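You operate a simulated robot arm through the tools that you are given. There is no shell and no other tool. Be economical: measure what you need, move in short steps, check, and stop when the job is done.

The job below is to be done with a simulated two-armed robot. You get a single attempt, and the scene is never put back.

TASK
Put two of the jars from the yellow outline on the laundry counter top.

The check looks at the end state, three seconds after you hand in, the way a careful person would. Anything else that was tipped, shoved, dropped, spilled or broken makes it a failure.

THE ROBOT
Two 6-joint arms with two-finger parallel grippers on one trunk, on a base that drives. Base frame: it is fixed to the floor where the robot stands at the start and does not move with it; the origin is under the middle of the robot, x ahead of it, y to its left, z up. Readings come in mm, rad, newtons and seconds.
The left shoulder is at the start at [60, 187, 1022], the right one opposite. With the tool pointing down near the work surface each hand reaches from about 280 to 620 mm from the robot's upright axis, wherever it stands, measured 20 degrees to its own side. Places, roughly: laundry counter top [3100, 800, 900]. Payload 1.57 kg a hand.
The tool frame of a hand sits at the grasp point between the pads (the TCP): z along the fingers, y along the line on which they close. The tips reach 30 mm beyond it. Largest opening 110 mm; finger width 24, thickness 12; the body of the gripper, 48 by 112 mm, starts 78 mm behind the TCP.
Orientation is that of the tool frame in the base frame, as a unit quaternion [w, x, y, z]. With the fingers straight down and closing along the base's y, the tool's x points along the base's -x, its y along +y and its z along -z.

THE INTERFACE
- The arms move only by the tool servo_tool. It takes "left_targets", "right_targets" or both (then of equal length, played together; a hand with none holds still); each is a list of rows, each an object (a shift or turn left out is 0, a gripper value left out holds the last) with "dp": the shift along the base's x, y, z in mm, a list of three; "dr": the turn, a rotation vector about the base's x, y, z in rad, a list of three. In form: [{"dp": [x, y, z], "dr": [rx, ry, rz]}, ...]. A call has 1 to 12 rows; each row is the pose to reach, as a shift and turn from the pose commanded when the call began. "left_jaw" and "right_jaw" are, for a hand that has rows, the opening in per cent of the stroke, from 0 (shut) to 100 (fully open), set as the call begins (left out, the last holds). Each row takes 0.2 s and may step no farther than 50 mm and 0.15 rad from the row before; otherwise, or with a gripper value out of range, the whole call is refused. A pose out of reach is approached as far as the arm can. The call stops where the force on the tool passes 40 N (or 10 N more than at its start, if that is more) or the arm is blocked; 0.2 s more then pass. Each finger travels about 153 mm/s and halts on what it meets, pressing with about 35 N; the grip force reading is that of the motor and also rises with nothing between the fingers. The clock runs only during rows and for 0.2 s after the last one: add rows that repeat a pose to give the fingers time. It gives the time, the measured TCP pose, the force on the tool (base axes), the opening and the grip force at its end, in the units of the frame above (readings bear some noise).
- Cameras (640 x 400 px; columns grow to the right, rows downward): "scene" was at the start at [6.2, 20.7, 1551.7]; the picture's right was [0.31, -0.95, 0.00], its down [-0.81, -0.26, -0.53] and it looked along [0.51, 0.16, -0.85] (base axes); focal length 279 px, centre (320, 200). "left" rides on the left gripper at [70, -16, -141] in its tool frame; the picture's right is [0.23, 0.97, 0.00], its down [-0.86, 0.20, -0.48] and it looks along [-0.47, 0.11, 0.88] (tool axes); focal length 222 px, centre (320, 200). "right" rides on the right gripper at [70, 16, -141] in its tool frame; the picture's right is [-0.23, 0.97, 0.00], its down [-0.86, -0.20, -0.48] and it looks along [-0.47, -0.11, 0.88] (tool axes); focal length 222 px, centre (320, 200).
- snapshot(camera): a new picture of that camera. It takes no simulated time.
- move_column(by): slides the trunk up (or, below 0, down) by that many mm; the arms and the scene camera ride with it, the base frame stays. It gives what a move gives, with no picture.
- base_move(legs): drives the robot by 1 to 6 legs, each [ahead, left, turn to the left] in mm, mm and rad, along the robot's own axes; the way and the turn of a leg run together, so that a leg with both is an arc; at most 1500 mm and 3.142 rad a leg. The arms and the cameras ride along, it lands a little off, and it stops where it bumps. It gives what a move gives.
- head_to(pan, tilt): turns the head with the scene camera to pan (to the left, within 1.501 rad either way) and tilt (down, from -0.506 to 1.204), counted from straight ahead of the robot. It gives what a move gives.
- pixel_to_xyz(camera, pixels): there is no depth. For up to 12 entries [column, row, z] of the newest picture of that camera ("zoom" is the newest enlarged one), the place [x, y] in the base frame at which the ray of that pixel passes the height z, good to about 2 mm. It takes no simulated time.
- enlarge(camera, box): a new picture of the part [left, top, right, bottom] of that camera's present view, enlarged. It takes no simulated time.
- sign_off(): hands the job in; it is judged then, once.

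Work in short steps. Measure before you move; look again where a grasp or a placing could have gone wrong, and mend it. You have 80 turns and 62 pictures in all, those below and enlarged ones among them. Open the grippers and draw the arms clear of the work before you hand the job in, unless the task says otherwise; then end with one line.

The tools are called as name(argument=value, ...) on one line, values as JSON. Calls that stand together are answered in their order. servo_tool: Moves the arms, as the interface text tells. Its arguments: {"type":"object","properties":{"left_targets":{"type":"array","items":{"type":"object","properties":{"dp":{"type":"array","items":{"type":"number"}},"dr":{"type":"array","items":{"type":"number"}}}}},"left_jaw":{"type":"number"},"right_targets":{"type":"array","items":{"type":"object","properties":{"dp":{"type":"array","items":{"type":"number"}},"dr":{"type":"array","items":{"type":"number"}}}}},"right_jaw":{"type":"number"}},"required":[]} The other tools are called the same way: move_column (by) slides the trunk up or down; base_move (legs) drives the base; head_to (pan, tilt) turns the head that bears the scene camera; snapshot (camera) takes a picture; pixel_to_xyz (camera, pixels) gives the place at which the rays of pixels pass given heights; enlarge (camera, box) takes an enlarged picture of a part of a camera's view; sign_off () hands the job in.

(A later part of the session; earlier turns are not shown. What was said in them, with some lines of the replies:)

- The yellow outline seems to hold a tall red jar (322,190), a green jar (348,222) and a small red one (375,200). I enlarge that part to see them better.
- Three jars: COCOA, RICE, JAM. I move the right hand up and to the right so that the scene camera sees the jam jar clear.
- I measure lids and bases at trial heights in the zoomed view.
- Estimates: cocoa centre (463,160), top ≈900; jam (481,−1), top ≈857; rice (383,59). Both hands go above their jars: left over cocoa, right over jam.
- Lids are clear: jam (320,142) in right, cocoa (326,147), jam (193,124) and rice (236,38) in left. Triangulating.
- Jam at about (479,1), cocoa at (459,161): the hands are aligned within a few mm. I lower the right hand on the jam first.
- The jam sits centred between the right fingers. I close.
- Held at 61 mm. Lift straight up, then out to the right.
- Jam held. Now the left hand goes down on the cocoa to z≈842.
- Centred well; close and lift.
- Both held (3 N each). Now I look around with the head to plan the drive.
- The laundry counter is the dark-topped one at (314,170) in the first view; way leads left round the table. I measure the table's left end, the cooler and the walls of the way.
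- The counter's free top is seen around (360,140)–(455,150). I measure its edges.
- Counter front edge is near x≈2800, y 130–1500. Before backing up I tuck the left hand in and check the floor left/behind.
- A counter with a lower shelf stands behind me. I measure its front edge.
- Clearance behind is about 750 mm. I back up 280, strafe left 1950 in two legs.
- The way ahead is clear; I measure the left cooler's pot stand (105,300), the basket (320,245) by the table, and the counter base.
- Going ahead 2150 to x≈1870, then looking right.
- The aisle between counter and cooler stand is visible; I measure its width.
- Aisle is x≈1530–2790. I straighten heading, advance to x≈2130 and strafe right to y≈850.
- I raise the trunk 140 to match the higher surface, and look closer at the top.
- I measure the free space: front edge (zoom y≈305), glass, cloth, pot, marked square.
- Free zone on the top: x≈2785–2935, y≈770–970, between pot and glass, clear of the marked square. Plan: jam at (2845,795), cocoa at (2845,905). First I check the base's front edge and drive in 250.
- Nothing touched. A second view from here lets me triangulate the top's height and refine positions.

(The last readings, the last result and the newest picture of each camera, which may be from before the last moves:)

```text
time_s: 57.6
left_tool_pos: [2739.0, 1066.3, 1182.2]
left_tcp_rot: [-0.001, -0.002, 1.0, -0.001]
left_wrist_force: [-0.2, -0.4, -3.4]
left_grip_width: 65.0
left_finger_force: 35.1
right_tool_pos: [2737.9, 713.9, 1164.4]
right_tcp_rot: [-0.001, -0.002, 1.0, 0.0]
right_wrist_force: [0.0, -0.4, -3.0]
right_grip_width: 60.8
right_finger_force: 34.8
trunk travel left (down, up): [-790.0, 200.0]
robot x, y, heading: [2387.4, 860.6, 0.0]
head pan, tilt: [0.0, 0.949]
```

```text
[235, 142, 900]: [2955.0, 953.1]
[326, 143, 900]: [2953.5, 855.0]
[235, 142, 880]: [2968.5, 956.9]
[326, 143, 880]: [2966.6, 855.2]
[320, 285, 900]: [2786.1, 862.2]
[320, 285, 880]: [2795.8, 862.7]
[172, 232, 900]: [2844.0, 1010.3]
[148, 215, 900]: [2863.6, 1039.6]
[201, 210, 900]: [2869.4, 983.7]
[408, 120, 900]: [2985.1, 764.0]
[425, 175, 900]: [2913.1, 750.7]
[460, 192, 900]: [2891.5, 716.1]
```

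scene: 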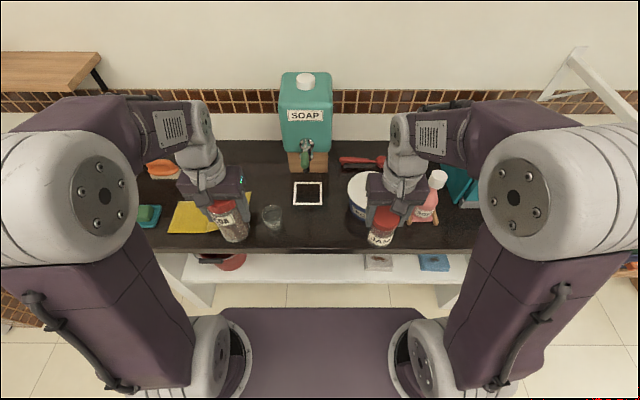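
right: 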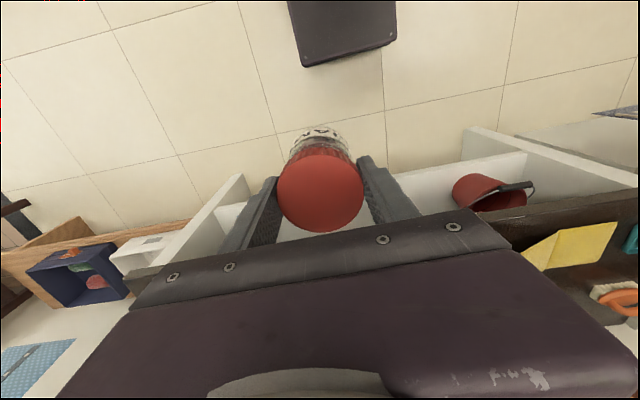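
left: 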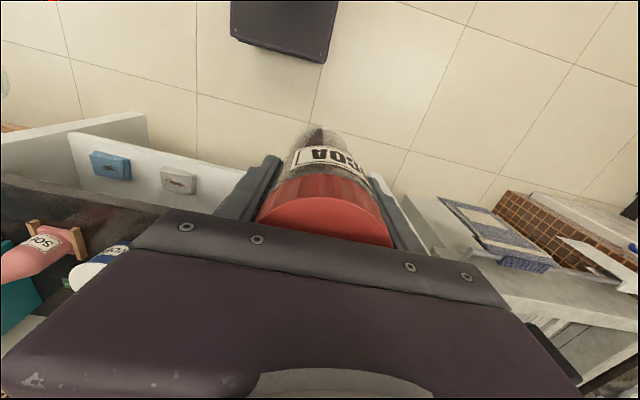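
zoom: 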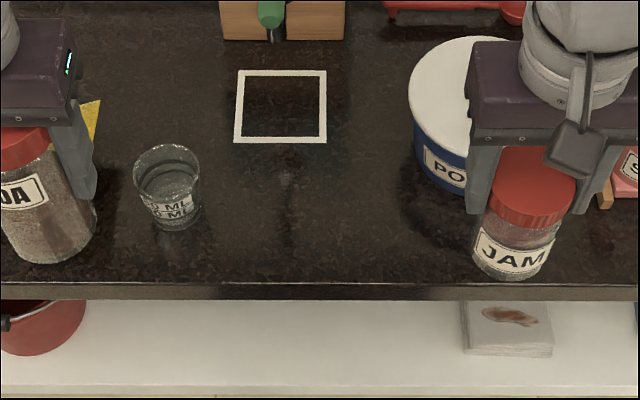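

Top is at about z=900, glass left edge at y≥983, pot front ≈2890. I move the jam over (2845,795) and down to a TCP of ≈965.

servo_tool(right_targets=[{"dp": [35, 27, 0]}, {"dp": [70, 54, 0]}, {"dp": [108, 81, 0]}, {"dp": [108, 81, -40]}, {"dp": [108, 81, -80]}, {"dp": [108, 81, -120]}, {"dp": [108, 81, -160]}, {"dp": [108, 81, -200]}, {"dp": [108, 81, -200]}])

enlarge(camera="scene", box=[220, 160, 420, 285])

snapshot(camera="right")

```text
time_s: 59.6
left_tool_pos: [2739.4, 1067.1, 1180.4]
left_tcp_rot: [-0.001, -0.002, 1.0, 0.0]
left_wrist_force: [0.2, 0.2, -3.9]
left_grip_width: 64.9
left_finger_force: 34.6
right_tool_pos: [2845.2, 793.9, 964.9]
right_tcp_rot: [0.0, -0.002, 1.0, -0.001]
right_wrist_force: [0.1, 0.4, -2.6]
right_grip_width: 60.7
right_finger_force: 35.1
trunk travel left (down, up): [-790.0, 200.0]
robot x, y, heading: [2388.7, 860.5, 0.003]
head pan, tilt: [0.0, 0.949]
```

```text
3.20 times, centred on (320, 222) of scene
```

zoom: 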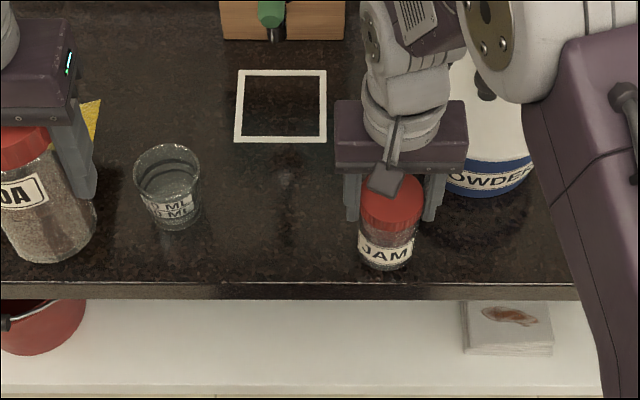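

```text
28 pictures are left
```

right: 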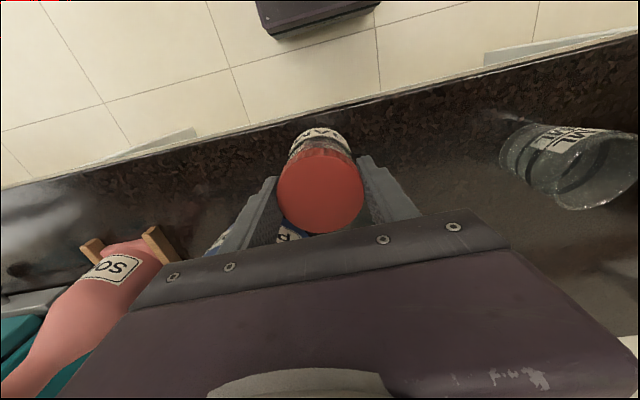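

Jam hangs ≈20 mm above the top. I shift it 8 mm further in and lower slowly.

servo_tool(right_targets=[{"dp": [8, 0, -4]}, {"dp": [8, 0, -8]}, {"dp": [8, 0, -12]}, {"dp": [8, 0, -15]}, {"dp": [8, 0, -17]}, {"dp": [8, 0, -17]}])

```text
time_s: 61.0
left_tool_pos: [2737.2, 1065.6, 1182.6]
left_tcp_rot: [0.001, -0.001, 1.0, 0.001]
left_wrist_force: [0.4, 0.8, -3.6]
left_grip_width: 65.2
left_finger_force: 35.2
right_tool_pos: [2853.3, 794.4, 948.6]
right_tcp_rot: [0.002, -0.002, 1.0, 0.0]
right_wrist_force: [1.7, -4.5, 25.3]
right_grip_width: 60.8
right_finger_force: 35.2
trunk travel left (down, up): [-790.0, 200.0]
robot x, y, heading: [2391.3, 857.5, 0.001]
head pan, tilt: [0.0, 0.949]
```

Contact (+28 N): top at ≈903. I ease 2 mm up and open to ~85 mm.

servo_tool(right_targets=[{"dp": [0, 0, 2]}, {"dp": [0, 0, 2]}])

servo_tool(right_targets=[{"dp": [0, 0, 0]}, {"dp": [0, 0, 0]}, {"dp": [0, 0, 0]}], right_jaw=77)

enlarge(camera="scene", box=[220, 160, 420, 285])

snapshot(camera="right")

```text
time_s: 61.6
left_tool_pos: [2738.6, 1065.5, 1182.8]
left_tcp_rot: [0.001, -0.002, 1.0, 0.0]
left_wrist_force: [0.2, -0.9, -3.0]
left_grip_width: 65.1
left_finger_force: 35.5
right_tool_pos: [2854.9, 794.2, 947.4]
right_tcp_rot: [-0.001, -0.002, 1.0, 0.0]
right_wrist_force: [1.5, -2.6, 7.3]
right_grip_width: 60.7
right_finger_force: 35.4
trunk travel left (down, up): [-790.0, 200.0]
robot x, y, heading: [2391.0, 858.5, 0.002]
head pan, tilt: [0.0, 0.949]
```

```text
time_s: 62.4
left_tool_pos: [2739.4, 1066.3, 1181.0]
left_tcp_rot: [0.0, -0.002, 1.0, 0.0]
left_wrist_force: [-0.3, -0.8, -3.1]
left_grip_width: 65.5
left_finger_force: 34.9
right_tool_pos: [2855.6, 794.2, 949.7]
right_tcp_rot: [-0.001, -0.001, 1.0, 0.0]
right_wrist_force: [0.1, -0.5, -0.6]
right_grip_width: 84.7
right_finger_force: 0.1
trunk travel left (down, up): [-790.0, 200.0]
robot x, y, heading: [2388.8, 858.9, 0.002]
head pan, tilt: [0.0, 0.949]
```

```text
3.20 times, centred on (320, 222) of scene
```

zoom: 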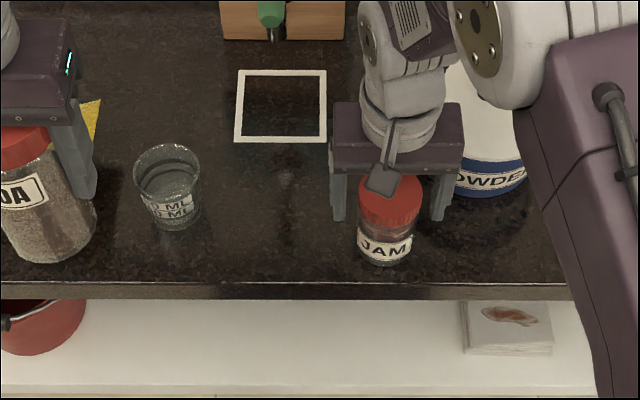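

```text
26 pictures are left
```

right: 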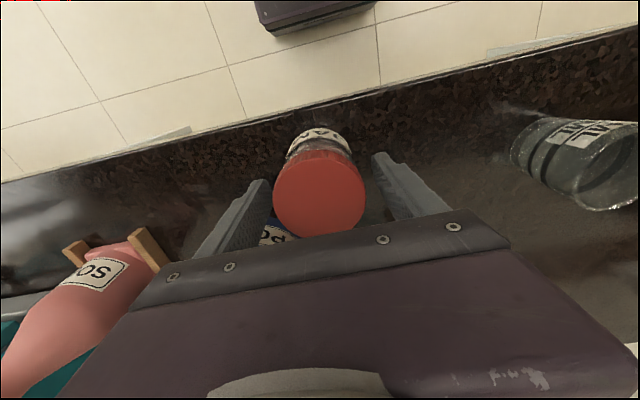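

Jam stands free and upright. I raise the right hand straight up and back out to the side.

servo_tool(right_targets=[{"dp": [0, 0, 30]}, {"dp": [0, 0, 70]}, {"dp": [0, 0, 110]}, {"dp": [0, 0, 150]}, {"dp": [0, 0, 190]}, {"dp": [0, 0, 220]}, {"dp": [-40, -30, 220]}, {"dp": [-80, -60, 220]}, {"dp": [-120, -100, 220]}, {"dp": [-120, -140, 220]}, {"dp": [-120, -140, 220]}])

enlarge(camera="scene", box=[220, 160, 420, 285])

pixel_to_xyz(camera="zoom", pixels=[[385, 265, 902], [357, 252, 902], [412, 250, 902], [148, 215, 902], [201, 210, 902]])

```text
refused: row 9 steps farther than a row can; nothing moved
```

```text
3.20 times, centred on (320, 222) of scene
```

zoom: 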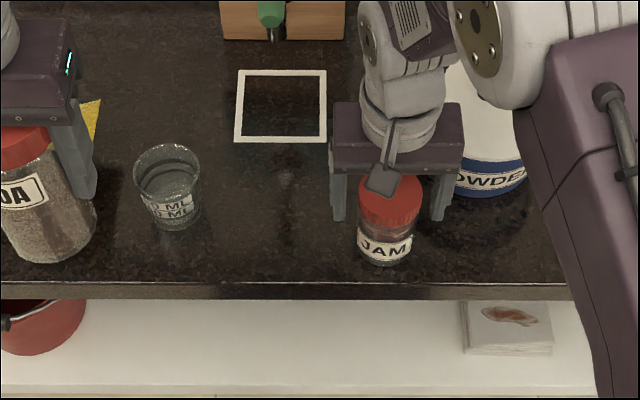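

```text
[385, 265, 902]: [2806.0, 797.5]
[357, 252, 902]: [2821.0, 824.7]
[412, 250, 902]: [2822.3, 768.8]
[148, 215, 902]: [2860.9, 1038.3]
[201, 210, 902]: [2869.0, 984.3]
```

Refused for a step size; I repeat it with smaller steps.

servo_tool(right_targets=[{"dp": [0, 0, 30]}, {"dp": [0, 0, 70]}, {"dp": [0, 0, 110]}, {"dp": [0, 0, 150]}, {"dp": [0, 0, 190]}, {"dp": [0, 0, 220]}, {"dp": [-35, -30, 220]}, {"dp": [-70, -60, 220]}, {"dp": [-100, -90, 220]}, {"dp": [-120, -125, 220]}, {"dp": [-120, -140, 220]}, {"dp": [-120, -140, 220]}])

enlarge(camera="scene", box=[220, 160, 420, 285])

```text
time_s: 65.0
left_tool_pos: [2739.4, 1066.9, 1181.8]
left_tcp_rot: [-0.001, -0.002, 1.0, 0.001]
left_wrist_force: [-0.1, -0.1, -3.2]
left_grip_width: 65.4
left_finger_force: 34.9
right_tool_pos: [2733.6, 654.5, 1168.0]
right_tcp_rot: [0.0, -0.001, 1.0, 0.0]
right_wrist_force: [-0.1, 0.9, 0.3]
right_grip_width: 84.7
right_finger_force: 0.1
trunk travel left (down, up): [-790.0, 200.0]
robot x, y, heading: [2391.4, 858.9, 0.005]
head pan, tilt: [0.0, 0.949]
```

```text
3.20 times, centred on (320, 222) of scene
```

zoom: 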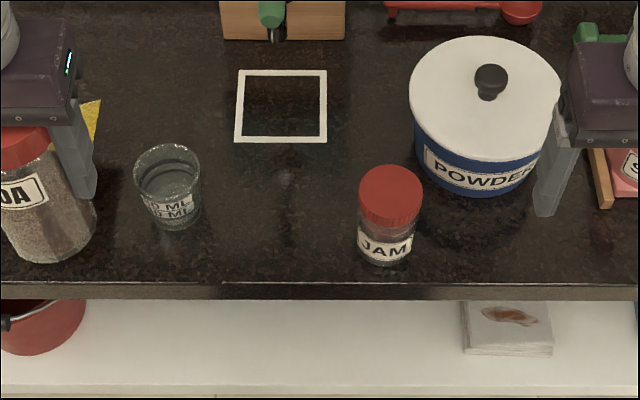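

Jam stands well. Now cocoa over (2853,905), midway between jam (edge y 826) and glass (y 984), down to ≈20 mm above.

servo_tool(left_targets=[{"dp": [25, -36, 0]}, {"dp": [50, -72, 0]}, {"dp": [75, -108, 0]}, {"dp": [100, -143, 0]}, {"dp": [114, -162, 0]}, {"dp": [114, -162, -40]}, {"dp": [114, -162, -80]}, {"dp": [114, -162, -120]}, {"dp": [114, -162, -155]}, {"dp": [114, -162, -175]}, {"dp": [114, -162, -175]}])

enlarge(camera="scene", box=[220, 160, 420, 285])

snapshot(camera="left")

```text
time_s: 67.4
left_tool_pos: [2852.3, 903.4, 1007.2]
left_tcp_rot: [0.001, -0.001, 1.0, 0.0]
left_wrist_force: [-0.7, 0.9, -3.2]
left_grip_width: 65.5
left_finger_force: 34.6
right_tool_pos: [2732.2, 653.9, 1169.6]
right_tcp_rot: [0.001, -0.001, 1.0, 0.0]
right_wrist_force: [-0.4, -1.1, -0.9]
right_grip_width: 84.6
right_finger_force: 0.1
trunk travel left (down, up): [-790.0, 200.0]
robot x, y, heading: [2389.7, 861.9, 0.005]
head pan, tilt: [0.0, 0.949]
```

```text
3.20 times, centred on (320, 222) of scene
```

zoom: 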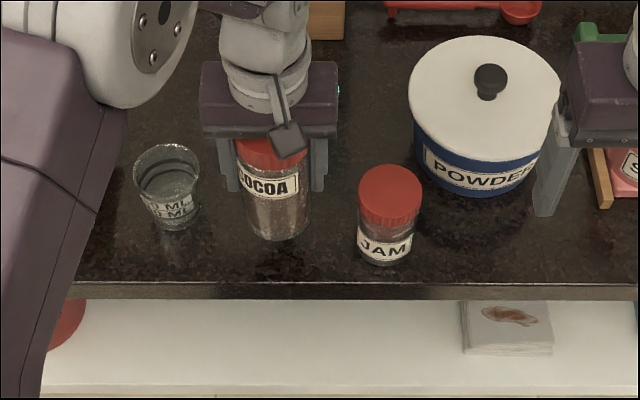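

```text
22 pictures are left
```

left: 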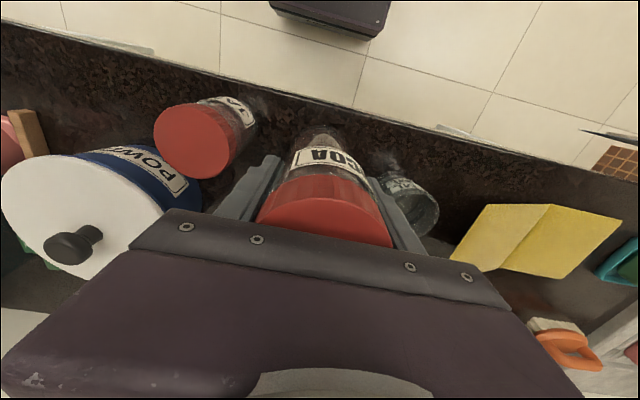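

Well centred between neighbours. Lower slowly toward contact.

servo_tool(left_targets=[{"dp": [0, 0, -5]}, {"dp": [0, 0, -10]}, {"dp": [0, 0, -14]}, {"dp": [0, 0, -17]}, {"dp": [0, 0, -17]}])

```text
time_s: 68.6
left_tool_pos: [2854.3, 903.5, 990.6]
left_tcp_rot: [-0.001, -0.002, 1.0, -0.001]
left_wrist_force: [0.2, -0.5, -3.7]
left_grip_width: 65.4
left_finger_force: 34.6
right_tool_pos: [2732.8, 653.7, 1170.1]
right_tcp_rot: [0.0, -0.002, 1.0, 0.0]
right_wrist_force: [0.4, 0.7, -0.6]
right_grip_width: 84.9
right_finger_force: 0.1
trunk travel left (down, up): [-790.0, 200.0]
robot x, y, heading: [2386.7, 859.7, 0.001]
head pan, tilt: [0.0, 0.949]
```

No contact yet; a few mm more.

servo_tool(left_targets=[{"dp": [0, 0, -1.5]}, {"dp": [0, 0, -3]}, {"dp": [0, 0, -4]}, {"dp": [0, 0, -4]}])

```text
time_s: 69.6
left_tool_pos: [2852.7, 904.2, 984.7]
left_tcp_rot: [0.0, -0.002, 1.0, 0.0]
left_wrist_force: [-0.5, 0.1, -3.9]
left_grip_width: 65.2
left_finger_force: 35.0
right_tool_pos: [2734.1, 654.4, 1170.0]
right_tcp_rot: [0.0, -0.002, 1.0, 0.0]
right_wrist_force: [0.0, 0.5, 0.1]
right_grip_width: 84.6
right_finger_force: 0.1
trunk travel left (down, up): [-790.0, 200.0]
robot x, y, heading: [2393.1, 860.1, 0.005]
head pan, tilt: [0.0, 0.949]
```

servo_tool(left_targets=[{"dp": [0, 0, -1]}, {"dp": [0, 0, -2]}, {"dp": [0, 0, -3]}, {"dp": [0, 0, -3]}])

```text
time_s: 70.6
left_tool_pos: [2853.6, 904.1, 983.6]
left_tcp_rot: [-0.001, -0.001, 1.0, 0.0]
left_wrist_force: [1.0, 0.1, -3.1]
left_grip_width: 65.4
left_finger_force: 35.3
right_tool_pos: [2732.5, 652.9, 1169.6]
right_tcp_rot: [0.0, -0.001, 1.0, 0.0]
right_wrist_force: [0.3, 0.0, 0.1]
right_grip_width: 85.0
right_finger_force: 0.0
trunk travel left (down, up): [-790.0, 200.0]
robot x, y, heading: [2388.7, 862.2, 0.002]
head pan, tilt: [0.0, 0.949]
```

Still free of contact (−3 N, weight only); 1 mm steps again.

servo_tool(left_targets=[{"dp": [0, 0, -1]}, {"dp": [0, 0, -2]}, {"dp": [0, 0, -2]}])

```text
time_s: 71.4
left_tool_pos: [2853.5, 904.9, 980.2]
left_tcp_rot: [-0.001, -0.002, 1.0, 0.001]
left_wrist_force: [-1.1, 0.3, -4.2]
left_grip_width: 65.1
left_finger_force: 34.6
right_tool_pos: [2733.0, 653.5, 1169.7]
right_tcp_rot: [0.0, -0.002, 1.0, 0.0]
right_wrist_force: [-0.2, -0.5, -0.3]
right_grip_width: 84.6
right_finger_force: 0.1
trunk travel left (down, up): [-790.0, 200.0]
robot x, y, heading: [2393.0, 861.8, 0.007]
head pan, tilt: [0.0, 0.949]
```

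servo_tool(left_targets=[{"dp": [0, 0, -1]}, {"dp": [0, 0, -2]}, {"dp": [0, 0, -2]}])

enlarge(camera="scene", box=[260, 190, 360, 260])

```text
time_s: 72.2
left_tool_pos: [2853.4, 903.5, 976.7]
left_tcp_rot: [-0.001, -0.001, 1.0, 0.0]
left_wrist_force: [0.3, -0.5, -4.1]
left_grip_width: 65.2
left_finger_force: 34.7
right_tool_pos: [2734.1, 654.1, 1170.5]
right_tcp_rot: [0.0, -0.002, 1.0, 0.0]
right_wrist_force: [-0.3, 0.2, -0.5]
right_grip_width: 84.8
right_finger_force: 0.0
trunk travel left (down, up): [-790.0, 200.0]
robot x, y, heading: [2385.2, 864.1, 0.009]
head pan, tilt: [0.0, 0.949]
```

```text
5.71 times, centred on (310, 225) of scene
```

zoom: 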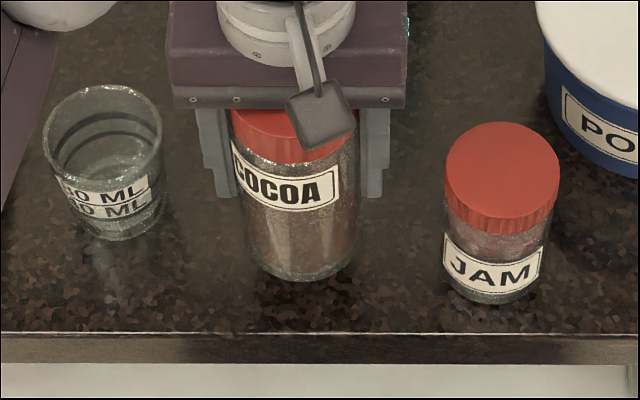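

Cocoa's base still looks ~10+ mm above (bottom at zoom row 282 vs jam 305). Lower 8 more.

servo_tool(left_targets=[{"dp": [0, 0, -1.5]}, {"dp": [0, 0, -3]}, {"dp": [0, 0, -4.5]}, {"dp": [0, 0, -6]}, {"dp": [0, 0, -7]}, {"dp": [0, 0, -7]}])

```text
time_s: 73.6
left_tool_pos: [2854.2, 903.9, 972.2]
left_tcp_rot: [0.0, -0.001, 1.0, 0.0]
left_wrist_force: [0.1, 0.6, -3.7]
left_grip_width: 65.2
left_finger_force: 35.2
right_tool_pos: [2733.5, 654.1, 1169.5]
right_tcp_rot: [0.0, -0.002, 1.0, 0.0]
right_wrist_force: [0.5, 0.3, -0.1]
right_grip_width: 84.6
right_finger_force: 0.1
trunk travel left (down, up): [-790.0, 200.0]
robot x, y, heading: [2391.1, 857.9, 0.008]
head pan, tilt: [0.0, 0.949]
```

servo_tool(left_targets=[{"dp": [0, 0, -1.5]}, {"dp": [0, 0, -3]}, {"dp": [0, 0, -4]}, {"dp": [0, 0, -4]}])

enlarge(camera="scene", box=[260, 190, 360, 260])

snapshot(camera="left")

```text
time_s: 74.6
left_tool_pos: [2854.0, 902.9, 967.7]
left_tcp_rot: [-0.001, -0.001, 1.0, 0.0]
left_wrist_force: [0.5, 0.5, -3.1]
left_grip_width: 65.4
left_finger_force: 34.8
right_tool_pos: [2733.1, 653.4, 1169.5]
right_tcp_rot: [0.0, -0.002, 1.0, 0.0]
right_wrist_force: [-0.4, 0.3, 0.1]
right_grip_width: 85.0
right_finger_force: 0.1
trunk travel left (down, up): [-790.0, 200.0]
robot x, y, heading: [2389.4, 862.4, 0.0]
head pan, tilt: [0.0, 0.949]
```

```text
5.71 times, centred on (310, 225) of scene
```

zoom: 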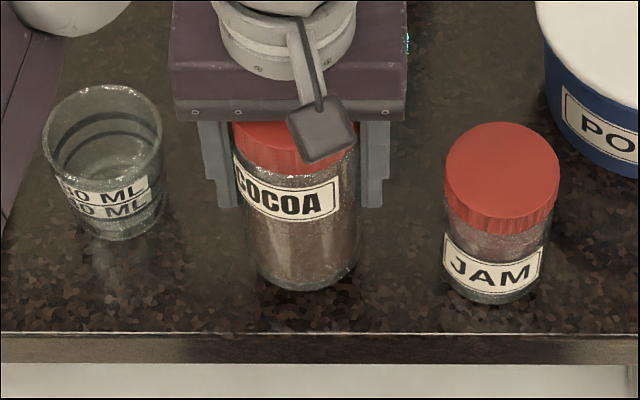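

```text
19 pictures are left
```

left: 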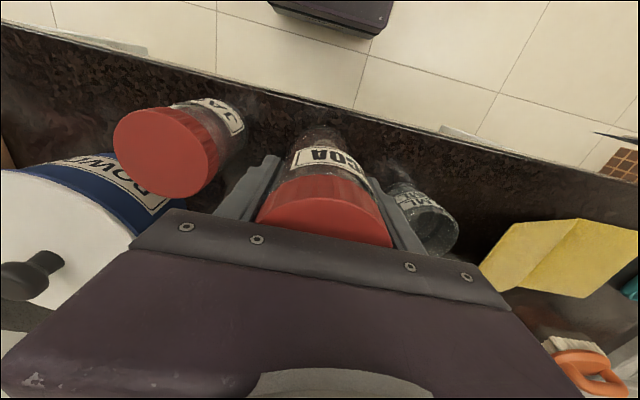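

Still no contact reading; the base moved from row 282 to 291. Continue down slowly.

servo_tool(left_targets=[{"dp": [0, 0, -1.5]}, {"dp": [0, 0, -3]}, {"dp": [0, 0, -4.5]}, {"dp": [0, 0, -6]}, {"dp": [0, 0, -6]}])

```text
time_s: 75.8
left_tool_pos: [2853.9, 904.1, 962.3]
left_tcp_rot: [-0.001, -0.002, 1.0, 0.0]
left_wrist_force: [0.6, 0.0, -3.7]
left_grip_width: 65.2
left_finger_force: 34.9
right_tool_pos: [2733.4, 653.0, 1169.2]
right_tcp_rot: [0.0, -0.002, 1.0, 0.0]
right_wrist_force: [0.3, 0.7, -0.3]
right_grip_width: 84.5
right_finger_force: 0.0
trunk travel left (down, up): [-790.0, 200.0]
robot x, y, heading: [2391.2, 859.9, 0.0]
head pan, tilt: [0.0, 0.949]
```

servo_tool(left_targets=[{"dp": [0, 0, -1.5]}, {"dp": [0, 0, -3]}, {"dp": [0, 0, -4.5]}, {"dp": [0, 0, -6]}, {"dp": [0, 0, -6]}])

enlarge(camera="scene", box=[260, 190, 360, 260])

```text
time_s: 77.0
left_tool_pos: [2853.5, 904.3, 956.0]
left_tcp_rot: [-0.001, -0.001, 1.0, 0.0]
left_wrist_force: [-0.4, 0.5, -4.2]
left_grip_width: 65.2
left_finger_force: 35.1
right_tool_pos: [2733.0, 652.9, 1169.4]
right_tcp_rot: [0.0, -0.003, 1.0, 0.001]
right_wrist_force: [-0.1, -0.4, 0.4]
right_grip_width: 84.9
right_finger_force: 0.1
trunk travel left (down, up): [-790.0, 200.0]
robot x, y, heading: [2391.3, 861.1, 0.005]
head pan, tilt: [0.0, 0.949]
```

```text
5.71 times, centred on (310, 225) of scene
```

zoom: 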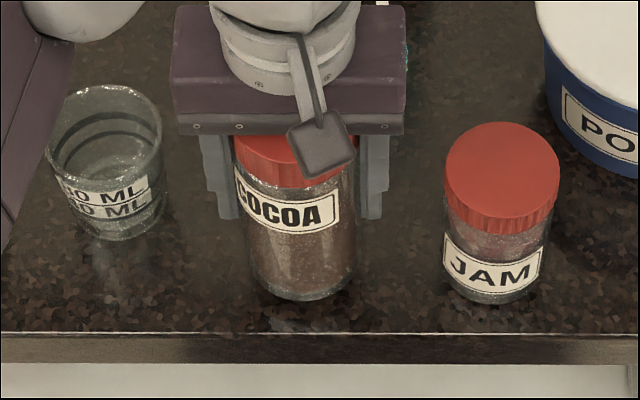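

Base row 302, near jam's 305. A few more mm.

servo_tool(left_targets=[{"dp": [0, 0, -1]}, {"dp": [0, 0, -2]}, {"dp": [0, 0, -3]}, {"dp": [0, 0, -4]}, {"dp": [0, 0, -4]}])

```text
time_s: 78.2
left_tool_pos: [2852.6, 903.5, 952.5]
left_tcp_rot: [-0.001, -0.002, 1.0, 0.0]
left_wrist_force: [0.0, -0.5, -3.5]
left_grip_width: 65.4
left_finger_force: 35.1
right_tool_pos: [2734.3, 654.1, 1169.0]
right_tcp_rot: [0.0, -0.002, 1.0, 0.0]
right_wrist_force: [-0.7, -1.4, -0.1]
right_grip_width: 84.7
right_finger_force: 0.0
trunk travel left (down, up): [-790.0, 200.0]
robot x, y, heading: [2386.6, 863.0, 0.002]
head pan, tilt: [0.0, 0.949]
```

enlarge(camera="scene", box=[260, 190, 360, 260])

pixel_to_xyz(camera="zoom", pixels=[[300, 304, 903], [490, 305, 903], [230, 218, 922], [372, 218, 922], [300, 304, 915], [300, 304, 890]])

enlarge(camera="left", box=[200, 80, 460, 260])

```text
5.71 times, centred on (310, 225) of scene
```

zoom: 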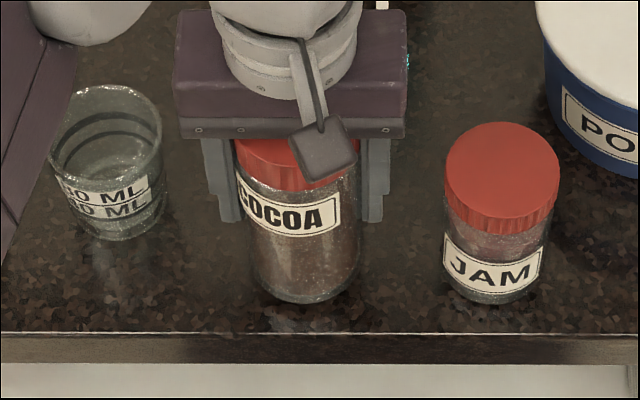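

```text
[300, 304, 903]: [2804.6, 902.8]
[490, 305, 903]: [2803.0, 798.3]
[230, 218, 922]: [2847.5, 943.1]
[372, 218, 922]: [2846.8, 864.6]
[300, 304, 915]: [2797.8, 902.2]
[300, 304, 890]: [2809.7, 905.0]
```

```text
2.22 times, centred on (330, 170) of left
```

zoom: 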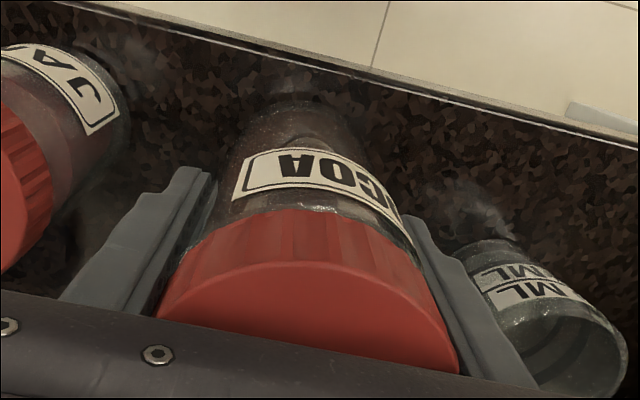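

Comparing pictures: the jam lid looked smaller after lifting, so it had settled ~35 mm in the grip; hence the counter top is ≈870 and cocoa should meet it at TCP ≈952–948, right about now. I lower in 1 mm steps.

servo_tool(left_targets=[{"dp": [0, 0, -1]}, {"dp": [0, 0, -2]}, {"dp": [0, 0, -3]}, {"dp": [0, 0, -3]}])

```text
time_s: 79.2
left_tool_pos: [2853.5, 904.6, 948.9]
left_tcp_rot: [-0.001, -0.003, 1.0, 0.0]
left_wrist_force: [0.0, -0.3, -4.1]
left_grip_width: 65.1
left_finger_force: 34.6
right_tool_pos: [2733.5, 654.2, 1168.8]
right_tcp_rot: [0.0, -0.001, 1.0, 0.0]
right_wrist_force: [0.4, -0.1, 0.1]
right_grip_width: 84.5
right_finger_force: 0.0
trunk travel left (down, up): [-790.0, 200.0]
robot x, y, heading: [2388.3, 858.2, 0.005]
head pan, tilt: [0.0, 0.949]
```

servo_tool(left_targets=[{"dp": [0, 0, -1]}, {"dp": [0, 0, -2]}, {"dp": [0, 0, -3]}, {"dp": [0, 0, -3]}])

```text
time_s: 80.2
left_tool_pos: [2853.6, 903.4, 946.4]
left_tcp_rot: [-0.002, -0.002, 1.0, 0.0]
left_wrist_force: [-0.6, -0.7, -3.4]
left_grip_width: 65.1
left_finger_force: 35.2
right_tool_pos: [2733.1, 653.6, 1169.0]
right_tcp_rot: [0.0, -0.001, 1.0, -0.001]
right_wrist_force: [0.2, 0.9, 0.3]
right_grip_width: 84.8
right_finger_force: 0.1
trunk travel left (down, up): [-790.0, 200.0]
robot x, y, heading: [2391.8, 863.0, 0.004]
head pan, tilt: [0.0, 0.949]
```

servo_tool(left_targets=[{"dp": [0, 0, -1]}, {"dp": [0, 0, -2]}, {"dp": [0, 0, -3]}, {"dp": [0, 0, -3]}])

enlarge(camera="scene", box=[260, 190, 360, 260])

```text
time_s: 81.2
left_tool_pos: [2852.8, 903.6, 942.5]
left_tcp_rot: [0.0, -0.001, 1.0, 0.0]
left_wrist_force: [2.3, 1.9, 5.1]
left_grip_width: 65.2
left_finger_force: 35.3
right_tool_pos: [2732.1, 653.5, 1170.2]
right_tcp_rot: [0.0, -0.002, 1.0, 0.0]
right_wrist_force: [-0.3, 0.1, -0.5]
right_grip_width: 84.4
right_finger_force: 0.0
trunk travel left (down, up): [-790.0, 200.0]
robot x, y, heading: [2394.1, 861.7, -0.0]
head pan, tilt: [0.0, 0.949]
```

```text
5.71 times, centred on (310, 225) of scene
```

zoom: 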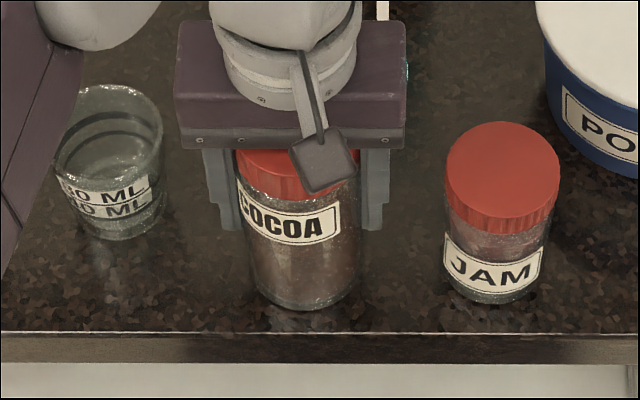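

Contact (+9 N), base row 310. I open to ≈86 mm.

servo_tool(left_targets=[{"dp": [0, 0, 0]}, {"dp": [0, 0, 0]}, {"dp": [0, 0, 0]}], left_jaw=78)

snapshot(camera="left")

enlarge(camera="scene", box=[260, 190, 360, 260])

```text
time_s: 82.0
left_tool_pos: [2853.6, 904.6, 941.8]
left_tcp_rot: [-0.001, -0.001, 1.0, 0.0]
left_wrist_force: [-0.3, -0.6, -0.6]
left_grip_width: 85.6
left_finger_force: 0.1
right_tool_pos: [2733.6, 653.2, 1169.7]
right_tcp_rot: [0.0, -0.002, 1.0, 0.0]
right_wrist_force: [-0.7, -0.3, 0.9]
right_grip_width: 84.8
right_finger_force: 0.1
trunk travel left (down, up): [-790.0, 200.0]
robot x, y, heading: [2389.3, 859.4, -0.0]
head pan, tilt: [0.0, 0.949]
```

```text
14 pictures are left
```

left: 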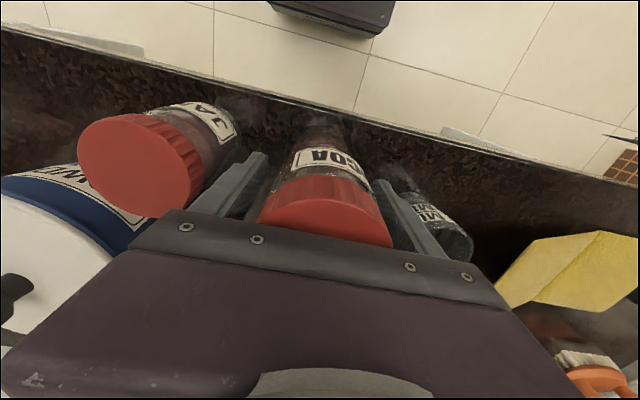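

```text
5.71 times, centred on (310, 225) of scene
```

zoom: 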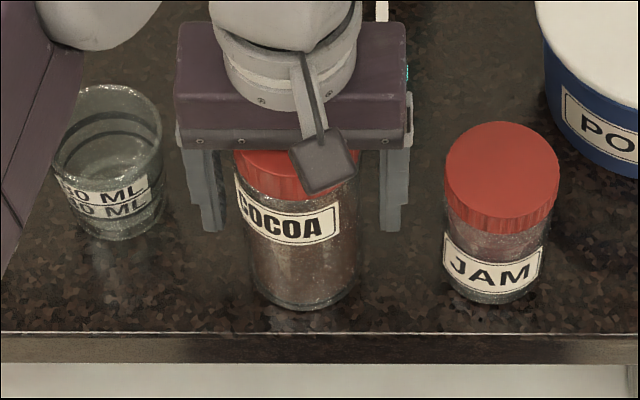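

Both fingers are clear of the cocoa. Straight up, then back and outward.

servo_tool(left_targets=[{"dp": [0, 0, 25]}, {"dp": [0, 0, 60]}, {"dp": [0, 0, 100]}, {"dp": [0, 0, 140]}, {"dp": [0, 0, 180]}, {"dp": [0, 0, 220]}, {"dp": [-35, 25, 230]}, {"dp": [-70, 55, 230]}, {"dp": [-100, 90, 230]}, {"dp": [-115, 130, 230]}, {"dp": [-115, 150, 230]}, {"dp": [-115, 150, 230]}])

snapshot(camera="scene")

enlarge(camera="scene", box=[220, 160, 420, 285])

```text
time_s: 84.6
left_tool_pos: [2738.5, 1055.1, 1171.3]
left_tcp_rot: [0.0, -0.001, 1.0, 0.0]
left_wrist_force: [-0.1, -0.7, -0.3]
left_grip_width: 85.8
left_finger_force: 0.0
right_tool_pos: [2732.9, 653.5, 1170.3]
right_tcp_rot: [0.0, -0.002, 1.0, 0.0]
right_wrist_force: [-0.4, -0.2, -0.7]
right_grip_width: 84.6
right_finger_force: 0.0
trunk travel left (down, up): [-790.0, 200.0]
robot x, y, heading: [2392.4, 859.6, 0.003]
head pan, tilt: [0.0, 0.949]
```

```text
12 pictures are left
```

scene: 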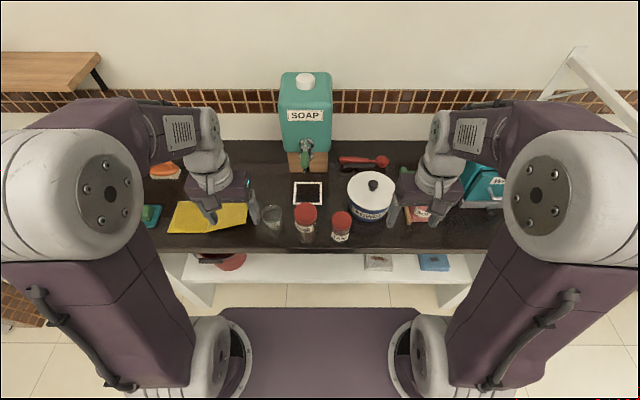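

```text
3.20 times, centred on (320, 222) of scene
```

zoom: 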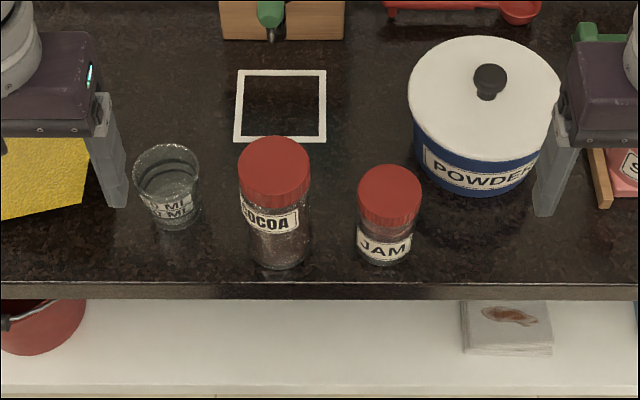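

Both jars stand upright on the top, glass and pot unmoved. I back the robot away 240 mm, open fully and take a last look.

base_move(legs=[[-240, 0, 0]])

servo_tool(left_targets=[{"dp": [0, 0, 0]}, {"dp": [0, 0, 0]}], right_targets=[{"dp": [0, 0, 0]}, {"dp": [0, 0, 0]}], left_jaw=100, right_jaw=100)

snapshot(camera="scene")

```text
time_s: 86.3
left_tool_pos: [2500.8, 1054.0, 1171.3]
left_tcp_rot: [-0.001, -0.001, 1.0, 0.0]
left_wrist_force: [0.4, 0.2, 1.4]
left_grip_width: 85.8
left_finger_force: 0.1
right_tool_pos: [2494.1, 652.8, 1169.2]
right_tcp_rot: [-0.001, -0.001, 1.0, 0.0]
right_wrist_force: [-0.3, -0.1, -1.5]
right_grip_width: 84.7
right_finger_force: 0.1
trunk travel left (down, up): [-790.0, 200.0]
robot x, y, heading: [2152.9, 857.5, 0.001]
head pan, tilt: [0.0, 0.949]
```

```text
time_s: 86.9
left_tool_pos: [2498.4, 1054.0, 1171.4]
left_tcp_rot: [0.0, -0.001, 1.0, -0.001]
left_wrist_force: [-1.1, -1.0, 0.6]
left_grip_width: 110.0
left_finger_force: 0.1
right_tool_pos: [2492.7, 653.7, 1168.9]
right_tcp_rot: [0.0, -0.001, 1.0, 0.001]
right_wrist_force: [0.4, -1.0, -0.2]
right_grip_width: 109.9
right_finger_force: 0.1
trunk travel left (down, up): [-790.0, 200.0]
robot x, y, heading: [2151.8, 864.3, -0.003]
head pan, tilt: [0.0, 0.949]
```

```text
10 pictures are left
```

scene: 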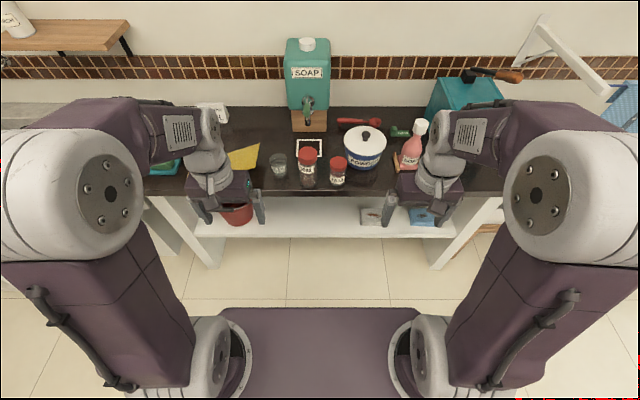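

Everything stands as it did; both jars are on the counter and the hands are clear, so I hand in.

sign_off()

```text
The job is handed in.
```

The cocoa and jam jars from the yellow outline now stand upright on the laundry counter top. In the last picture nothing else looked moved, and both grippers were open and clear.
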